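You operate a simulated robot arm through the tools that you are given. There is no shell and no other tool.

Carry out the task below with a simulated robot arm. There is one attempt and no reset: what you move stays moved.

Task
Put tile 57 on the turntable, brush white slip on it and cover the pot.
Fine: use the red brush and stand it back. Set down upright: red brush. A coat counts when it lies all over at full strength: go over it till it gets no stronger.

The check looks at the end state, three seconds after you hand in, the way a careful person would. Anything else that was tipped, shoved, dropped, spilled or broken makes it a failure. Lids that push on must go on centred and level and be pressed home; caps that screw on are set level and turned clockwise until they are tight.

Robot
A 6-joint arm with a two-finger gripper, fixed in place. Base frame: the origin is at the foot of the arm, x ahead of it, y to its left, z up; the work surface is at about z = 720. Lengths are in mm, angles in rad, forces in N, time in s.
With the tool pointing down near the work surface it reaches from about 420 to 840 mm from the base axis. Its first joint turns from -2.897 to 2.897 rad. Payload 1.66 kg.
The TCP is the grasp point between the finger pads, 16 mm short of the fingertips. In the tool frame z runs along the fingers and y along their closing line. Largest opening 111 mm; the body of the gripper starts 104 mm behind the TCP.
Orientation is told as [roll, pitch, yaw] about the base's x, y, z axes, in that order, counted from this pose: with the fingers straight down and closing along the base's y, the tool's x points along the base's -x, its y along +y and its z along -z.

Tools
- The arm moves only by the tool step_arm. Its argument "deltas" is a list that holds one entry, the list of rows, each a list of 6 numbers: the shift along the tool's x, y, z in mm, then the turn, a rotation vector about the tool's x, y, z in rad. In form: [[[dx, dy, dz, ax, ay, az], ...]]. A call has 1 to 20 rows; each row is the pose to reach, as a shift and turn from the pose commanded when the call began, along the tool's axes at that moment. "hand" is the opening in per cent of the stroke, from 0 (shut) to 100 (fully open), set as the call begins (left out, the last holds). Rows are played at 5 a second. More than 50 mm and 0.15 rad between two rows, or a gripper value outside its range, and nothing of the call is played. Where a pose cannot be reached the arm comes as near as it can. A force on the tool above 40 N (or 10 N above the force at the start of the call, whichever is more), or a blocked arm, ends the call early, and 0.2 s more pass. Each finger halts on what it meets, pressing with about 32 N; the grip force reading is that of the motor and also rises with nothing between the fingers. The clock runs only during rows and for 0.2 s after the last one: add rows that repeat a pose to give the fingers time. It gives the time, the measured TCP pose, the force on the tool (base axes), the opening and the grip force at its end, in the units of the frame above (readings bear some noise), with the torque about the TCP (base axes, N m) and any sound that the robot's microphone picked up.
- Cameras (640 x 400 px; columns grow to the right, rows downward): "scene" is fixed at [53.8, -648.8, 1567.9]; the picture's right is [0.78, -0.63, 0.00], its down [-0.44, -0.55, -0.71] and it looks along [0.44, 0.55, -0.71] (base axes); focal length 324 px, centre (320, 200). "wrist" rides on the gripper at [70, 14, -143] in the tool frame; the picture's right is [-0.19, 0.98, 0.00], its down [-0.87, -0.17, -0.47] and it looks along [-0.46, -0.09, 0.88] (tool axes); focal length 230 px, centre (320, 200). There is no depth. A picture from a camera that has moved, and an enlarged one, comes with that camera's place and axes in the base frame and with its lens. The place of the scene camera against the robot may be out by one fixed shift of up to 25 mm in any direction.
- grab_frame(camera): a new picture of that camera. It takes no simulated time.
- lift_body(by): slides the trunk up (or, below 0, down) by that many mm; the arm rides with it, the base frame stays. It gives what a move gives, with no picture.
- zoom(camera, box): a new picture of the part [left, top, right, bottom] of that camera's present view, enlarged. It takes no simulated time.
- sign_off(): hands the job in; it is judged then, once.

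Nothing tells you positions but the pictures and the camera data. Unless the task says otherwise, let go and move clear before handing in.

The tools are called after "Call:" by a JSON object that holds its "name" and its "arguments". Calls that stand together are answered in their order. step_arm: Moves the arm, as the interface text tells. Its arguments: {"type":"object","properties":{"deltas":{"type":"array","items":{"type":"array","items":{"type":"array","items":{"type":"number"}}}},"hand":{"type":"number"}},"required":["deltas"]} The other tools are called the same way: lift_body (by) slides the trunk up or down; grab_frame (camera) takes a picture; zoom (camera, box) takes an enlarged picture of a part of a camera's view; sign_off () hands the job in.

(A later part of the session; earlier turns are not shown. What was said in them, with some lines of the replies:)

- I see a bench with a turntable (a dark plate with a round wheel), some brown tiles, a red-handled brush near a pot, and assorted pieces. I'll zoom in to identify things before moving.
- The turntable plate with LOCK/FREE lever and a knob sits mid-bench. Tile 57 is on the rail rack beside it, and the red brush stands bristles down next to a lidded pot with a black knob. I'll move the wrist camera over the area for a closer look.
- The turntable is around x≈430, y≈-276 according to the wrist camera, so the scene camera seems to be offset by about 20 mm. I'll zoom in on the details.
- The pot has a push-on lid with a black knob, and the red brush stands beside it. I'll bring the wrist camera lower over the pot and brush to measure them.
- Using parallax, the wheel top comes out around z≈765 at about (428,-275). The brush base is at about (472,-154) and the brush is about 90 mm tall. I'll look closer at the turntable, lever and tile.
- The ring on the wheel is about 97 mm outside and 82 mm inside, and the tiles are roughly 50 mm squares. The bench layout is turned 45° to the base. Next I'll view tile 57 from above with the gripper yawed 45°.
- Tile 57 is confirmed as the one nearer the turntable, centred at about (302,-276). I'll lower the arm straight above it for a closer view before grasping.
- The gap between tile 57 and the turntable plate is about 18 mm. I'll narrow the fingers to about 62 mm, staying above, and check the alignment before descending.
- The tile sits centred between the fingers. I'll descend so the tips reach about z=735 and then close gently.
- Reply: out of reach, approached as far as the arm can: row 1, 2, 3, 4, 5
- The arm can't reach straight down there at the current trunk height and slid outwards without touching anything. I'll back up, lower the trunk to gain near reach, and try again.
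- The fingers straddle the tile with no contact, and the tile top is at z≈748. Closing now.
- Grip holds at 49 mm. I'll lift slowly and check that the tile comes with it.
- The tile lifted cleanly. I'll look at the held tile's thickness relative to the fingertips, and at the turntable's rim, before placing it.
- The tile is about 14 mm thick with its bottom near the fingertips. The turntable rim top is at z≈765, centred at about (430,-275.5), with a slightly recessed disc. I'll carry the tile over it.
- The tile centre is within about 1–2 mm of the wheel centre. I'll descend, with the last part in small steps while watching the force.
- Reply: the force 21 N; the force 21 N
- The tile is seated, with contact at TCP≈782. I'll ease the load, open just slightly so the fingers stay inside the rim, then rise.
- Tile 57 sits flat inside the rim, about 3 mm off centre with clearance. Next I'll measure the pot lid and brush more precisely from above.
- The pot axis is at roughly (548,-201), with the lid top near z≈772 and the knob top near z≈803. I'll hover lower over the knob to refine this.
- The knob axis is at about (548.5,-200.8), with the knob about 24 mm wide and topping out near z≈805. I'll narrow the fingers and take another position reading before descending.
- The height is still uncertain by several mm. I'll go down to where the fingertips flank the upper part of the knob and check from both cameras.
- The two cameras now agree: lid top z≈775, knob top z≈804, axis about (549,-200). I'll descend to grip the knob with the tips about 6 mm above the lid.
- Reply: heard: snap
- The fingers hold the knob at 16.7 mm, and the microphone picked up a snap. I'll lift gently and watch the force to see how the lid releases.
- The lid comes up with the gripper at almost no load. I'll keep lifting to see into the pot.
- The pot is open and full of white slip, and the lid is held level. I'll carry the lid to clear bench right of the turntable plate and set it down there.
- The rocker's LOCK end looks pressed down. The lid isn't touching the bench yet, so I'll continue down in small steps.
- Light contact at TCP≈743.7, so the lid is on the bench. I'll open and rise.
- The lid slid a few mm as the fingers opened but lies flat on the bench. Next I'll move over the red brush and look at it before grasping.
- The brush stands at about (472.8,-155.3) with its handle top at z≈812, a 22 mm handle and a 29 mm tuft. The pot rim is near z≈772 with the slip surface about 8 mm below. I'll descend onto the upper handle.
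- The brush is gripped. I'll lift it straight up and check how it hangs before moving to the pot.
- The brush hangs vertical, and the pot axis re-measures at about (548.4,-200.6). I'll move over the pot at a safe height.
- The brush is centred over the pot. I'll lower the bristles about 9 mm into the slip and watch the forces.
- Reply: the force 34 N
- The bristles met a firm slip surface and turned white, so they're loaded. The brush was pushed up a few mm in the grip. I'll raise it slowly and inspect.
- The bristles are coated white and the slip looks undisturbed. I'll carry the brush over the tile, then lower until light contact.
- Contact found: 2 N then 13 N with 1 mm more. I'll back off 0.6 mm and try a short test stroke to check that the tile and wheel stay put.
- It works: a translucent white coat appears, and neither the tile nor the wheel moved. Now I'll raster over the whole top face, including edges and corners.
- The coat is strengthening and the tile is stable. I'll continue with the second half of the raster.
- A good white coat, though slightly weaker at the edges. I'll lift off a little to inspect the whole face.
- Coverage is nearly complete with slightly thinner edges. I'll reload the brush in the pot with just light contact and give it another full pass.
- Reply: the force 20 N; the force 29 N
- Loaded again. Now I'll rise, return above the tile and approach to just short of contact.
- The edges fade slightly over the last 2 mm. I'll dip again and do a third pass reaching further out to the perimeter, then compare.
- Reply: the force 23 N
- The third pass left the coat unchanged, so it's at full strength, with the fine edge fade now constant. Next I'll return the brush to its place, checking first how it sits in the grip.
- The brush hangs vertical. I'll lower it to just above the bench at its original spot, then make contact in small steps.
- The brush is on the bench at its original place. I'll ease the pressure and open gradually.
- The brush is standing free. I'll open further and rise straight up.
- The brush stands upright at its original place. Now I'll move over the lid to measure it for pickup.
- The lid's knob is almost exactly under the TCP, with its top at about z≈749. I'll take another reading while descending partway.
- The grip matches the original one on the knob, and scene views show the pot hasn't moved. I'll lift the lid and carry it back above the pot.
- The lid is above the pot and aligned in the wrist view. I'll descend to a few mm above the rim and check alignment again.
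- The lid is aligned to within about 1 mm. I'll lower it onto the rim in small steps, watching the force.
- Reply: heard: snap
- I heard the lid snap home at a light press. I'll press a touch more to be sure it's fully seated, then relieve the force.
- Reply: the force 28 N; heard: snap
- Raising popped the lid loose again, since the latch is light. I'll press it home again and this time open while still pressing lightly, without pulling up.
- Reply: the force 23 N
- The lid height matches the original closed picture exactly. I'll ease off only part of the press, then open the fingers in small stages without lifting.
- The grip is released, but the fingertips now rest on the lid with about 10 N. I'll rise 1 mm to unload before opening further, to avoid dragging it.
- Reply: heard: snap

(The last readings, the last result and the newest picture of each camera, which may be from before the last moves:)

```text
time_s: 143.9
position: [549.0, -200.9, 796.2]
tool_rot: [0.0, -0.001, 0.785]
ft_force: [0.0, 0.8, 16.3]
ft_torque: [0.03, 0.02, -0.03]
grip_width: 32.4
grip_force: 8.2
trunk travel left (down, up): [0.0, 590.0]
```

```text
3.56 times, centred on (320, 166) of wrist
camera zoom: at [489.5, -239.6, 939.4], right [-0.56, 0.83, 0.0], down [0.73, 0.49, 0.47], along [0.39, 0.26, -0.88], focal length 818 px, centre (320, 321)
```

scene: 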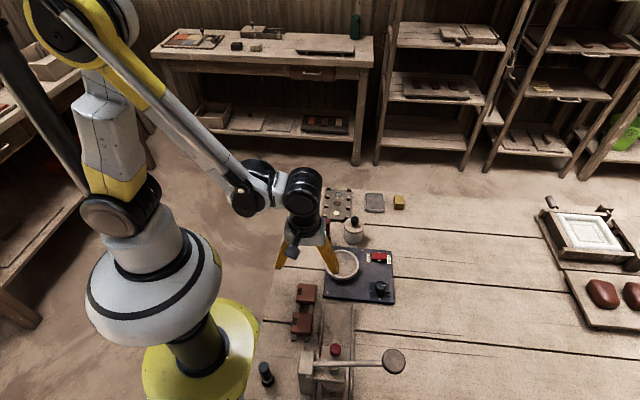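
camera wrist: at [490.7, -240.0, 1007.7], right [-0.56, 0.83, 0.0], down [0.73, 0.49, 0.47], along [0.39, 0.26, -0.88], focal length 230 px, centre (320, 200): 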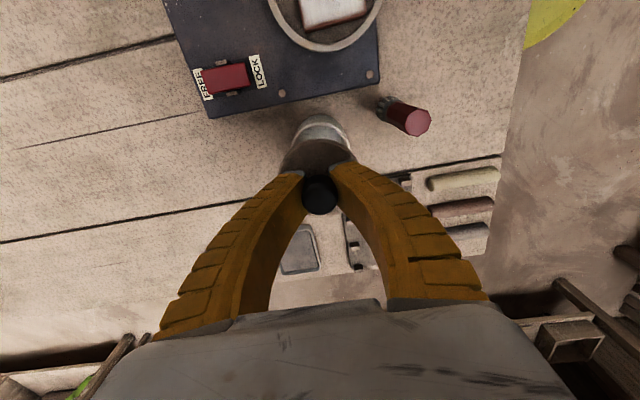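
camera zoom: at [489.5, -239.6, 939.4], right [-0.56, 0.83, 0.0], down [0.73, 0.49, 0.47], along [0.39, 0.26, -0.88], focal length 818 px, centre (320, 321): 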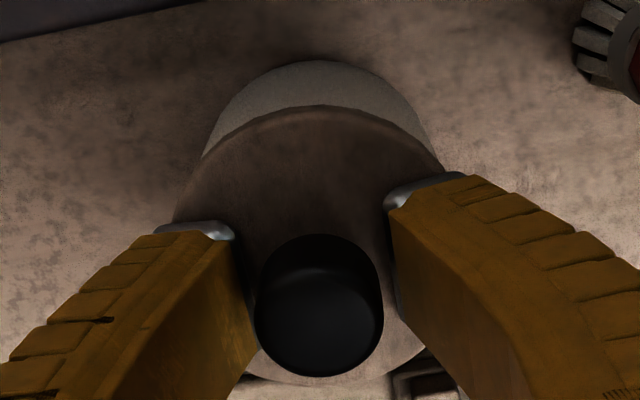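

The fingers are now clear of the knob (32 mm gap) and only press down on the lid. I'll rise straight up off it.

Call:
{"name": "step_arm", "arguments": {"deltas": [[[0, 0, -2, 0, 0, 0], [0, 0, -5, 0, 0, 0], [0, 0, -10, 0, 0, 0], [0, 0, -20, 0, 0, 0], [0, 0, -35, 0, 0, 0], [0, 0, -35, 0, 0, 0]]]}}

Call:
{"name": "zoom", "arguments": {"camera": "scene", "box": [325, 195, 385, 255]}}

Call:
{"name": "zoom", "arguments": {"camera": "wrist", "box": [230, 110, 410, 222]}}

Call:
{"name": "zoom", "arguments": {"camera": "scene", "box": [340, 210, 372, 248]}}

```text
time_s: 145.3
position: [547.5, -198.1, 829.7]
tool_rot: [-0.001, 0.0, 0.784]
ft_force: [0.2, -0.6, -0.1]
ft_torque: [0.02, -0.04, 0.0]
grip_width: 36.1
grip_force: 2.6
trunk travel left (down, up): [0.0, 590.0]
```

```text
6.67 times, centred on (355, 225) of scene
camera zoom: at [53.8, -648.8, 1567.9], right [0.78, -0.63, 0.0], down [-0.44, -0.55, -0.71], along [0.44, 0.55, -0.71], focal length 2164 px, centre (87, 33)
```

zoom: 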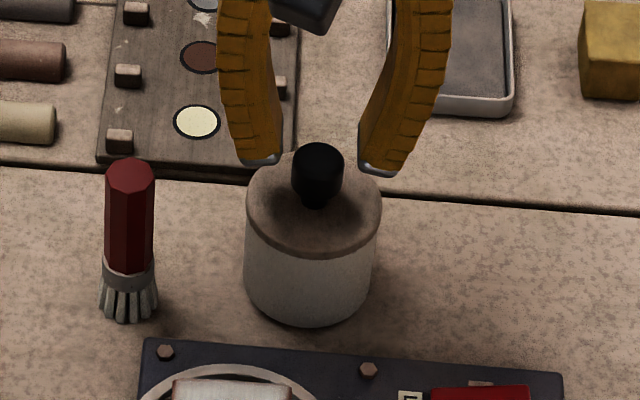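

```text
3.56 times, centred on (320, 166) of wrist
camera zoom: at [489.9, -238.8, 974.0], right [-0.56, 0.83, 0.0], down [0.73, 0.49, 0.47], along [0.39, 0.26, -0.88], focal length 818 px, centre (320, 321)
```

zoom: 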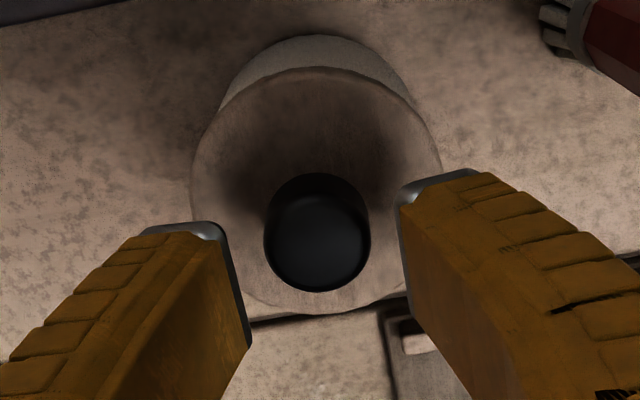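

```text
10.53 times, centred on (356, 229) of scene
camera zoom: at [53.8, -648.8, 1567.9], right [0.78, -0.63, 0.0], down [-0.44, -0.55, -0.71], along [0.44, 0.55, -0.71], focal length 3416 px, centre (-59, -105)
```

zoom: 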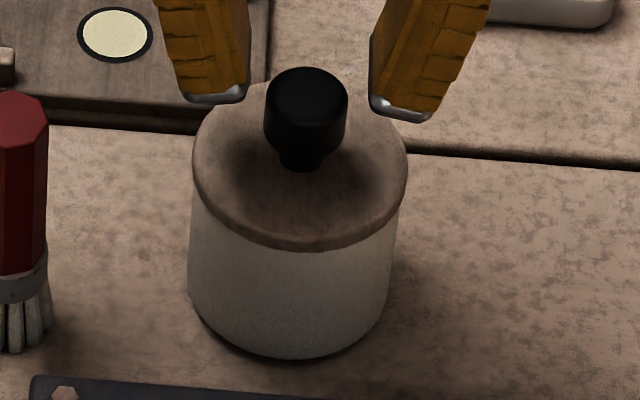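

The lid looks level and at its original height. To be certain it's latched, I'll push straight down on top of the knob with closed fingers, so nothing can pull it back up.

Call:
{"name": "step_arm", "arguments": {"deltas": [[[0, 0, -10, 0, 0, 0], [0, 0, -25, 0, 0, 0], [0, 0, -25, 0, 0, 0]]]}}

Call:
{"name": "step_arm", "arguments": {"deltas": [[[0, 0, 0, 0, 0, 0], [0, 0, 0, 0, 0, 0], [0, 0, 0, 0, 0, 0]]], "hand": 0}}

Call:
{"name": "zoom", "arguments": {"camera": "wrist", "box": [230, 90, 410, 222]}}

Call:
{"name": "zoom", "arguments": {"camera": "scene", "box": [325, 185, 385, 255]}}

```text
time_s: 146.1
position: [548.3, -201.1, 857.7]
tool_rot: [0.002, 0.0, 0.784]
ft_force: [0.2, -0.4, 0.4]
ft_torque: [0.02, -0.01, 0.02]
grip_width: 35.7
grip_force: 2.0
trunk travel left (down, up): [0.0, 590.0]
```

```text
time_s: 146.9
position: [549.8, -200.0, 856.8]
tool_rot: [0.0, 0.0, 0.786]
ft_force: [-0.4, -0.8, -0.2]
ft_torque: [0.02, 0.0, 0.02]
grip_width: 0.0
grip_force: 28.6
trunk travel left (down, up): [0.0, 590.0]
```

```text
3.03 times, centred on (320, 156) of wrist
camera zoom: at [490.3, -239.6, 998.8], right [-0.56, 0.83, 0.0], down [0.73, 0.49, 0.47], along [0.39, 0.26, -0.88], focal length 697 px, centre (320, 333)
```

zoom: 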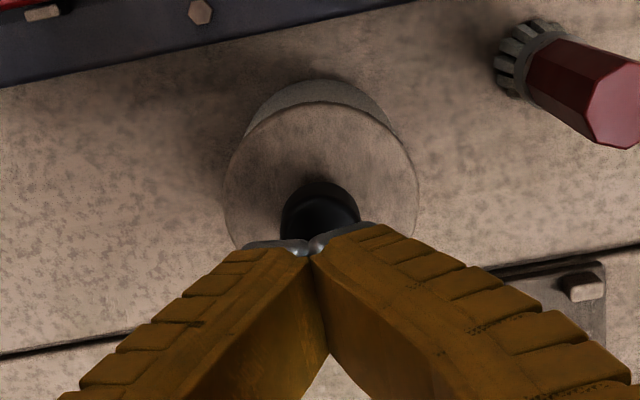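

```text
5.71 times, centred on (355, 220) of scene
camera zoom: at [53.8, -648.8, 1567.9], right [0.78, -0.63, 0.0], down [-0.44, -0.55, -0.71], along [0.44, 0.55, -0.71], focal length 1855 px, centre (120, 86)
```

zoom: 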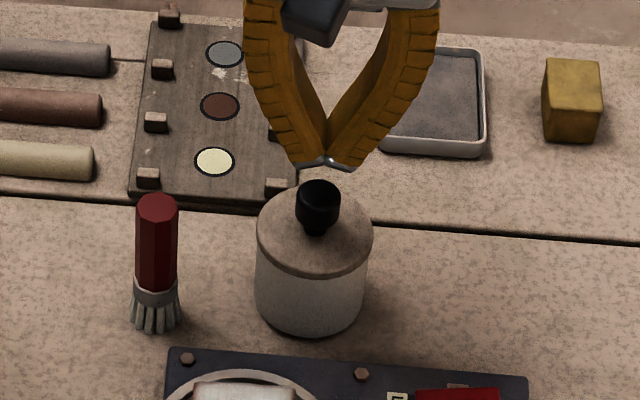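

Call:
{"name": "step_arm", "arguments": {"deltas": [[[0, 0, 10, 0, 0, 0], [0, 0, 20, 0, 0, 0], [0, 0, 28, 0, 0, 0], [0, 0, 33, 0, 0, 0], [0, 0, 33, 0, 0, 0]]]}}

Call:
{"name": "step_arm", "arguments": {"deltas": [[[0, 0, 1, 0, 0, 0], [0, 0, 2, 0, 0, 0], [0, 0, 2, 0, 0, 0]]]}}

Call:
{"name": "step_arm", "arguments": {"deltas": [[[0, 0, 1, 0, 0, 0], [0, 0, 2, 0, 0, 0], [0, 0, 2, 0, 0, 0]]]}}

Call:
{"name": "zoom", "arguments": {"camera": "scene", "box": [325, 195, 385, 255]}}

```text
time_s: 148.1
position: [548.5, -200.9, 824.0]
tool_rot: [-0.002, 0.0, 0.786]
ft_force: [0.2, 0.2, 0.2]
ft_torque: [-0.01, -0.02, 0.01]
grip_width: 0.0
grip_force: 29.0
trunk travel left (down, up): [0.0, 590.0]
```

```text
time_s: 148.9
position: [548.7, -200.3, 820.3]
tool_rot: [0.0, 0.002, 0.785]
ft_force: [1.6, -0.3, 10.0]
ft_torque: [0.01, 0.02, -0.01]
grip_width: 6.2
grip_force: 28.4
trunk travel left (down, up): [0.0, 590.0]
```

```text
time_s: 149.7
position: [548.7, -200.2, 819.2]
tool_rot: [-0.002, 0.001, 0.786]
ft_force: [4.3, -1.1, 18.1]
ft_torque: [0.01, -0.03, -0.04]
grip_width: 5.9
grip_force: 28.4
trunk travel left (down, up): [0.0, 590.0]
```

```text
6.67 times, centred on (355, 225) of scene
camera zoom: at [53.8, -648.8, 1567.9], right [0.78, -0.63, 0.0], down [-0.44, -0.55, -0.71], along [0.44, 0.55, -0.71], focal length 2164 px, centre (87, 33)
```

zoom: 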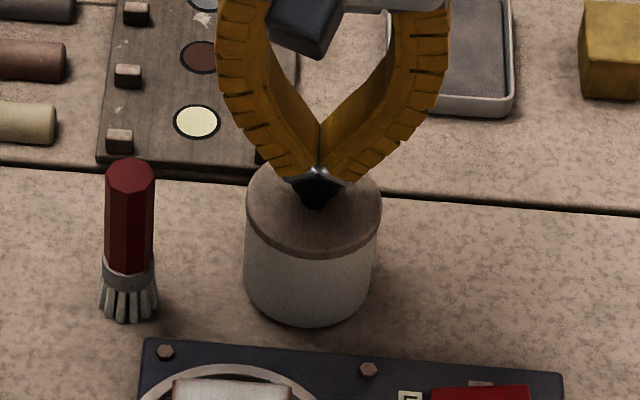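

Call:
{"name": "step_arm", "arguments": {"deltas": [[[0, 0, 1, 0, 0, 0], [0, 0, 1, 0, 0, 0]]]}}

Call:
{"name": "step_arm", "arguments": {"deltas": [[[0, 0, 1, 0, 0, 0], [0, 0, 1, 0, 0, 0]]]}}

Call:
{"name": "zoom", "arguments": {"camera": "scene", "box": [340, 215, 372, 240]}}

```text
time_s: 150.3
position: [546.9, -200.5, 818.3]
tool_rot: [-0.003, 0.0, 0.786]
ft_force: [1.3, -0.5, 20.1]
ft_torque: [-0.04, -0.02, -0.01]
grip_width: 5.7
grip_force: 28.3
trunk travel left (down, up): [0.0, 590.0]
```

```text
time_s: 150.9
position: [547.4, -200.9, 817.7]
tool_rot: [-0.001, 0.0, 0.785]
ft_force: [0.3, 0.2, 19.5]
ft_torque: [-0.01, -0.01, 0.02]
grip_width: 5.9
grip_force: 28.9
trunk travel left (down, up): [0.0, 590.0]
```

```text
16.00 times, centred on (356, 228) of scene
camera zoom: at [53.8, -648.8, 1567.9], right [0.78, -0.63, 0.0], down [-0.44, -0.55, -0.71], along [0.44, 0.55, -0.71], focal length 5193 px, centre (-256, -240)
```

zoom: 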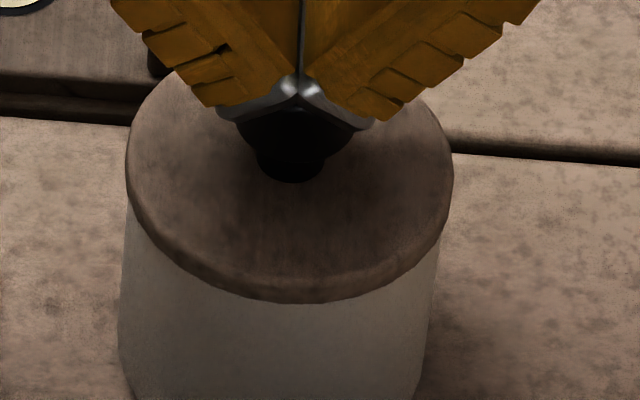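

No snap at 20 N straight down and no movement, so the lid is fully home. I'll lift the fingers off slowly and compare its height with the original.

Call:
{"name": "step_arm", "arguments": {"deltas": [[[0, 0, -2, 0, 0, 0], [0, 0, -4, 0, 0, 0], [0, 0, -6, 0, 0, 0], [0, 0, -6, 0, 0, 0]]]}}

Call:
{"name": "step_arm", "arguments": {"deltas": [[[0, 0, -15, 0, 0, 0], [0, 0, -40, 0, 0, 0], [0, 0, -80, 0, 0, 0], [0, 0, -80, 0, 0, 0]]]}}

Call:
{"name": "zoom", "arguments": {"camera": "scene", "box": [340, 215, 372, 240]}}

Call:
{"name": "zoom", "arguments": {"camera": "scene", "box": [325, 195, 385, 255]}}

Call:
{"name": "zoom", "arguments": {"camera": "wrist", "box": [220, 70, 420, 195]}}

```text
time_s: 151.9
position: [548.7, -200.8, 824.3]
tool_rot: [0.0, 0.0, 0.787]
ft_force: [-0.1, 0.2, 0.2]
ft_torque: [0.0, 0.01, 0.0]
grip_width: 0.1
grip_force: 28.8
trunk travel left (down, up): [0.0, 590.0]
```

```text
time_s: 152.9
position: [549.4, -200.7, 903.4]
tool_rot: [0.0, 0.002, 0.785]
ft_force: [-0.2, -0.5, 0.8]
ft_torque: [-0.01, -0.02, -0.01]
grip_width: 0.2
grip_force: 28.6
trunk travel left (down, up): [0.0, 590.0]
```

```text
16.00 times, centred on (356, 228) of scene
camera zoom: at [53.8, -648.8, 1567.9], right [0.78, -0.63, 0.0], down [-0.44, -0.55, -0.71], along [0.44, 0.55, -0.71], focal length 5193 px, centre (-256, -240)
```

zoom: 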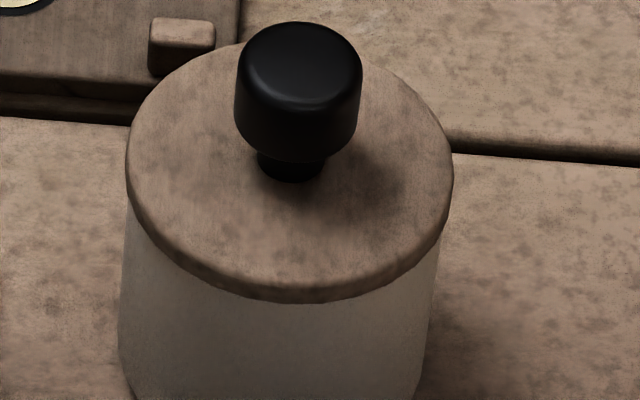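

```text
6.67 times, centred on (355, 225) of scene
camera zoom: at [53.8, -648.8, 1567.9], right [0.78, -0.63, 0.0], down [-0.44, -0.55, -0.71], along [0.44, 0.55, -0.71], focal length 2164 px, centre (87, 33)
```

zoom: 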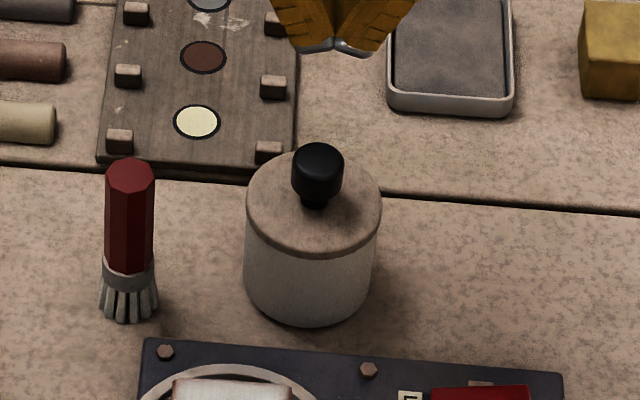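

```text
3.20 times, centred on (320, 132) of wrist
camera zoom: at [490.6, -239.2, 1046.2], right [-0.56, 0.83, 0.0], down [0.73, 0.49, 0.47], along [0.39, 0.26, -0.88], focal length 736 px, centre (320, 416)
```

zoom: 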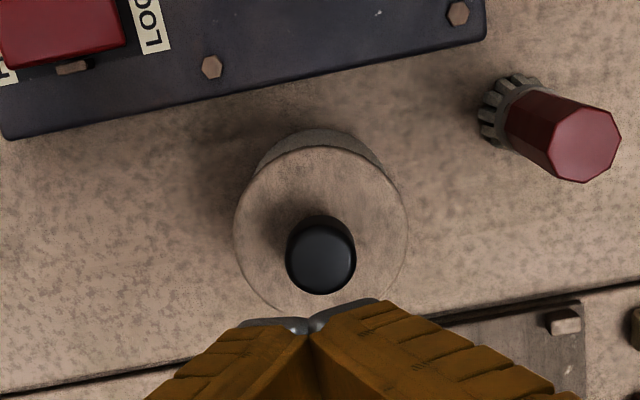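

The lid's height, position and level match the original closed picture. I'll move over the tile for a final check of the coat.

Call:
{"name": "step_arm", "arguments": {"deltas": [[[25, 6, 0, 0, 0, 0], [55, 12, 0, 0, 0, 0], [85, 19, 0, 0, 0, 0], [110, 25, 10, 0, 0, 0], [135, 31, 25, 0, 0, 0], [135, 31, 25, 0, 0, 0], [135, 31, 25, 0, 0, 0]]], "hand": 100}}

Call:
{"name": "zoom", "arguments": {"camera": "wrist", "box": [270, 90, 370, 160]}}

Call:
{"name": "zoom", "arguments": {"camera": "scene", "box": [330, 244, 362, 276]}}

Call:
{"name": "grab_frame", "arguments": {"camera": "scene"}}

```text
time_s: 154.5
position: [432.0, -274.0, 880.0]
tool_rot: [0.0, 0.0, 0.786]
ft_force: [-0.1, -0.1, 0.3]
ft_torque: [-0.02, 0.02, 0.04]
grip_width: 110.8
grip_force: 0.1
trunk travel left (down, up): [0.0, 590.0]
```

```text
5.71 times, centred on (320, 125) of wrist
camera zoom: at [373.4, -312.7, 1021.9], right [-0.56, 0.83, 0.0], down [0.73, 0.49, 0.47], along [0.39, 0.26, -0.88], focal length 1315 px, centre (320, 629)
```

zoom: 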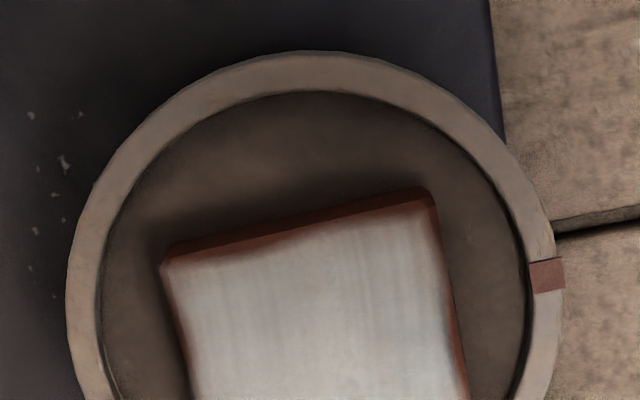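

```text
12.50 times, centred on (346, 260) of scene
camera zoom: at [53.8, -648.8, 1567.9], right [0.78, -0.63, 0.0], down [-0.44, -0.55, -0.71], along [0.44, 0.55, -0.71], focal length 4057 px, centre (-5, -550)
```

zoom: 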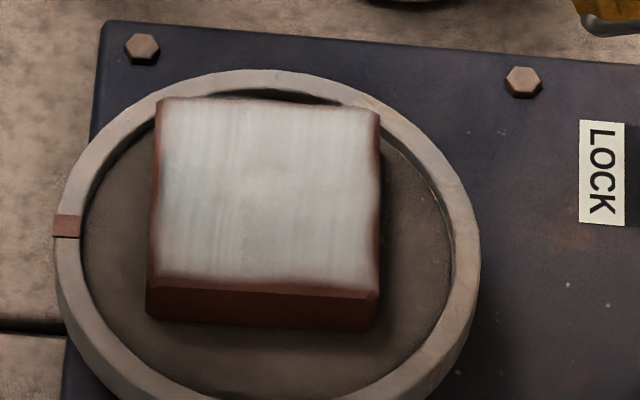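

```text
taken
```

scene: 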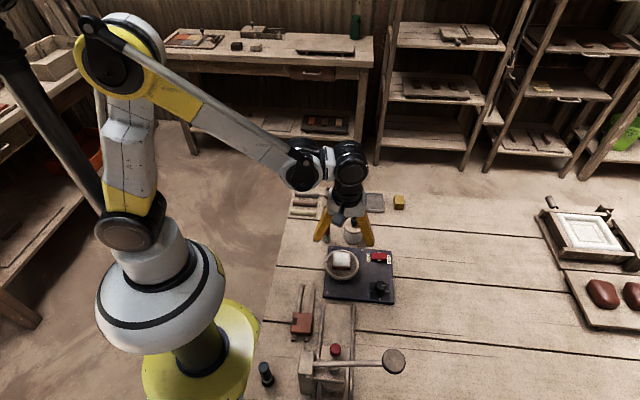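

The tile is coated evenly on the wheel, and the brush and covered pot are in place. I'll raise clear and take one last overall look.

Call:
{"name": "step_arm", "arguments": {"deltas": [[[0, 0, -40, 0, 0, 0], [0, 0, -80, 0, 0, 0], [30, 20, -120, 0, 0, 0], [60, 40, -150, 0, 0, 0], [60, 40, -150, 0, 0, 0]]]}}

Call:
{"name": "zoom", "arguments": {"camera": "scene", "box": [280, 180, 420, 310]}}

Call:
{"name": "zoom", "arguments": {"camera": "scene", "box": [250, 260, 420, 400]}}

Call:
{"name": "grab_frame", "arguments": {"camera": "wrist"}}

```text
refused: row 3 steps farther than a row can; nothing moved
```

```text
3.08 times, centred on (350, 245) of scene
camera zoom: at [53.8, -648.8, 1567.9], right [0.78, -0.63, 0.0], down [-0.44, -0.55, -0.71], along [0.44, 0.55, -0.71], focal length 999 px, centre (228, 62)
```

zoom: 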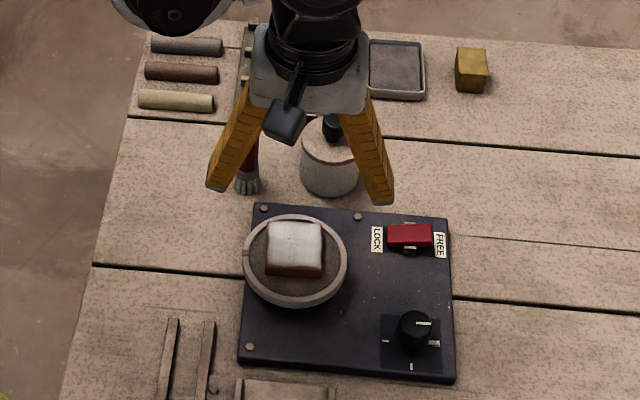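

```text
2.86 times, centred on (335, 330) of scene
camera zoom: at [53.8, -648.8, 1567.9], right [0.78, -0.63, 0.0], down [-0.44, -0.55, -0.71], along [0.44, 0.55, -0.71], focal length 927 px, centre (277, -171)
```

zoom: 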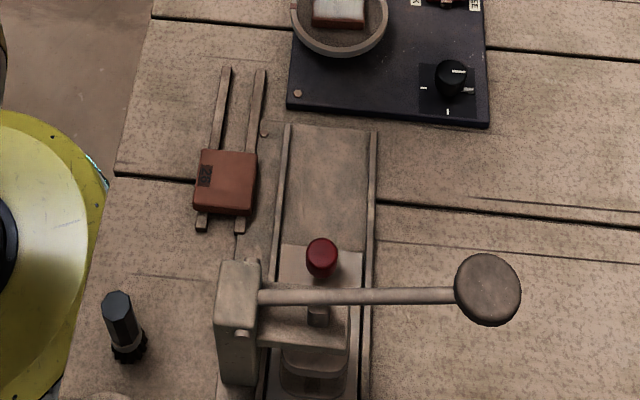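

```text
taken
camera wrist: at [373.4, -312.7, 1021.9], right [-0.56, 0.83, 0.0], down [0.73, 0.49, 0.47], along [0.39, 0.26, -0.88], focal length 230 px, centre (320, 200)
```

wrist: 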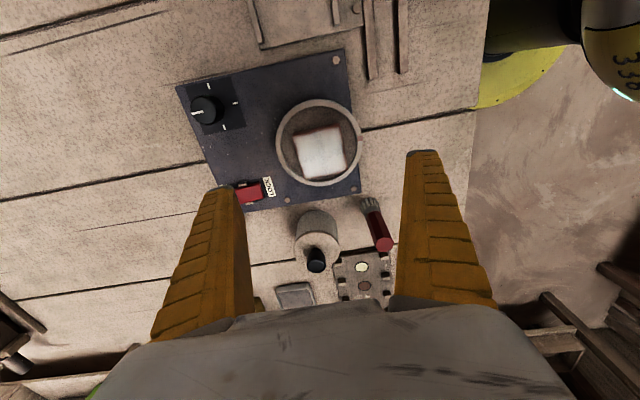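

That call was refused because one row stepped too far, so nothing moved. I'll raise the arm in smaller steps and take the last look.

Call:
{"name": "step_arm", "arguments": {"deltas": [[[0, 0, -35, 0, 0, 0], [0, 0, -70, 0, 0, 0], [0, 0, -105, 0, 0, 0], [0, 0, -140, 0, 0, 0], [30, 0, -160, 0, 0, 0], [30, 0, -160, 0, 0, 0]]]}}

Call:
{"name": "zoom", "arguments": {"camera": "scene", "box": [300, 190, 400, 300]}}

Call:
{"name": "zoom", "arguments": {"camera": "wrist", "box": [220, 70, 420, 210]}}

```text
time_s: 155.9
position: [407.7, -294.2, 1040.7]
tool_rot: [0.0, 0.001, 0.784]
ft_force: [-0.4, -0.2, -0.2]
ft_torque: [-0.01, -0.04, -0.02]
grip_width: 110.8
grip_force: 0.1
trunk travel left (down, up): [0.0, 590.0]
```

```text
3.64 times, centred on (350, 245) of scene
camera zoom: at [53.8, -648.8, 1567.9], right [0.78, -0.63, 0.0], down [-0.44, -0.55, -0.71], along [0.44, 0.55, -0.71], focal length 1180 px, centre (211, 36)
```

zoom: 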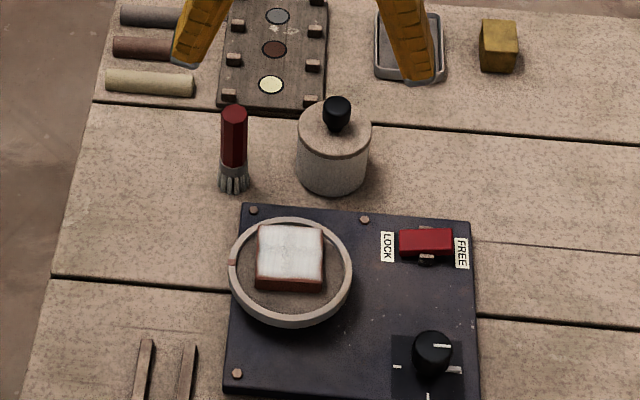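

```text
2.86 times, centred on (320, 140) of wrist
camera zoom: at [348.9, -333.6, 1182.4], right [-0.56, 0.83, 0.0], down [0.73, 0.49, 0.47], along [0.39, 0.26, -0.88], focal length 657 px, centre (320, 371)
```

zoom: 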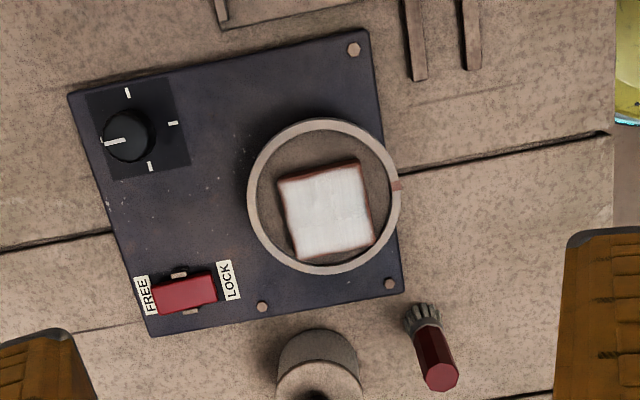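

Without the gripper's shadow, the tile shows a full, even white coat and sits on the turntable. The red brush stands upright in its place, and the pot is covered with the lid level and home. The gripper is empty and clear, so I'm handing in.

Call:
{"name": "sign_off", "arguments": {}}

```text
The job is handed in.
```

Tile 57 is on the turntable with an even white slip coat, the red brush stands upright where it was, and the pot is covered again. I've handed the job in and haven't seen a result from the check.

- **Tile:** it sits flat inside the turntable rim, about 3 mm off centre. The wheel turned by a degree or two while I was brushing.
- **Coat:** I made three passes, dipping the brush before each one. The third pass changed nothing I could see. A narrow fade remained at the very edges after that pass; I took it as part of how the coat looks, not bare tile.
- **Brush:** it is back at its original spot, and its bristles still have slip on them.
- **Lid:** I heard it snap on, then it popped off when I raised the gripper, so I pressed it down again. I heard another snap while letting go. A last 20 N push on the knob didn't move it, and it sits level at the same height as at the start. I'm confident it is home, but the sounds alone don't prove it latched.

I lowered the trunk by 50 mm to reach the tile and left it there. Nothing else on the bench appeared to have moved.
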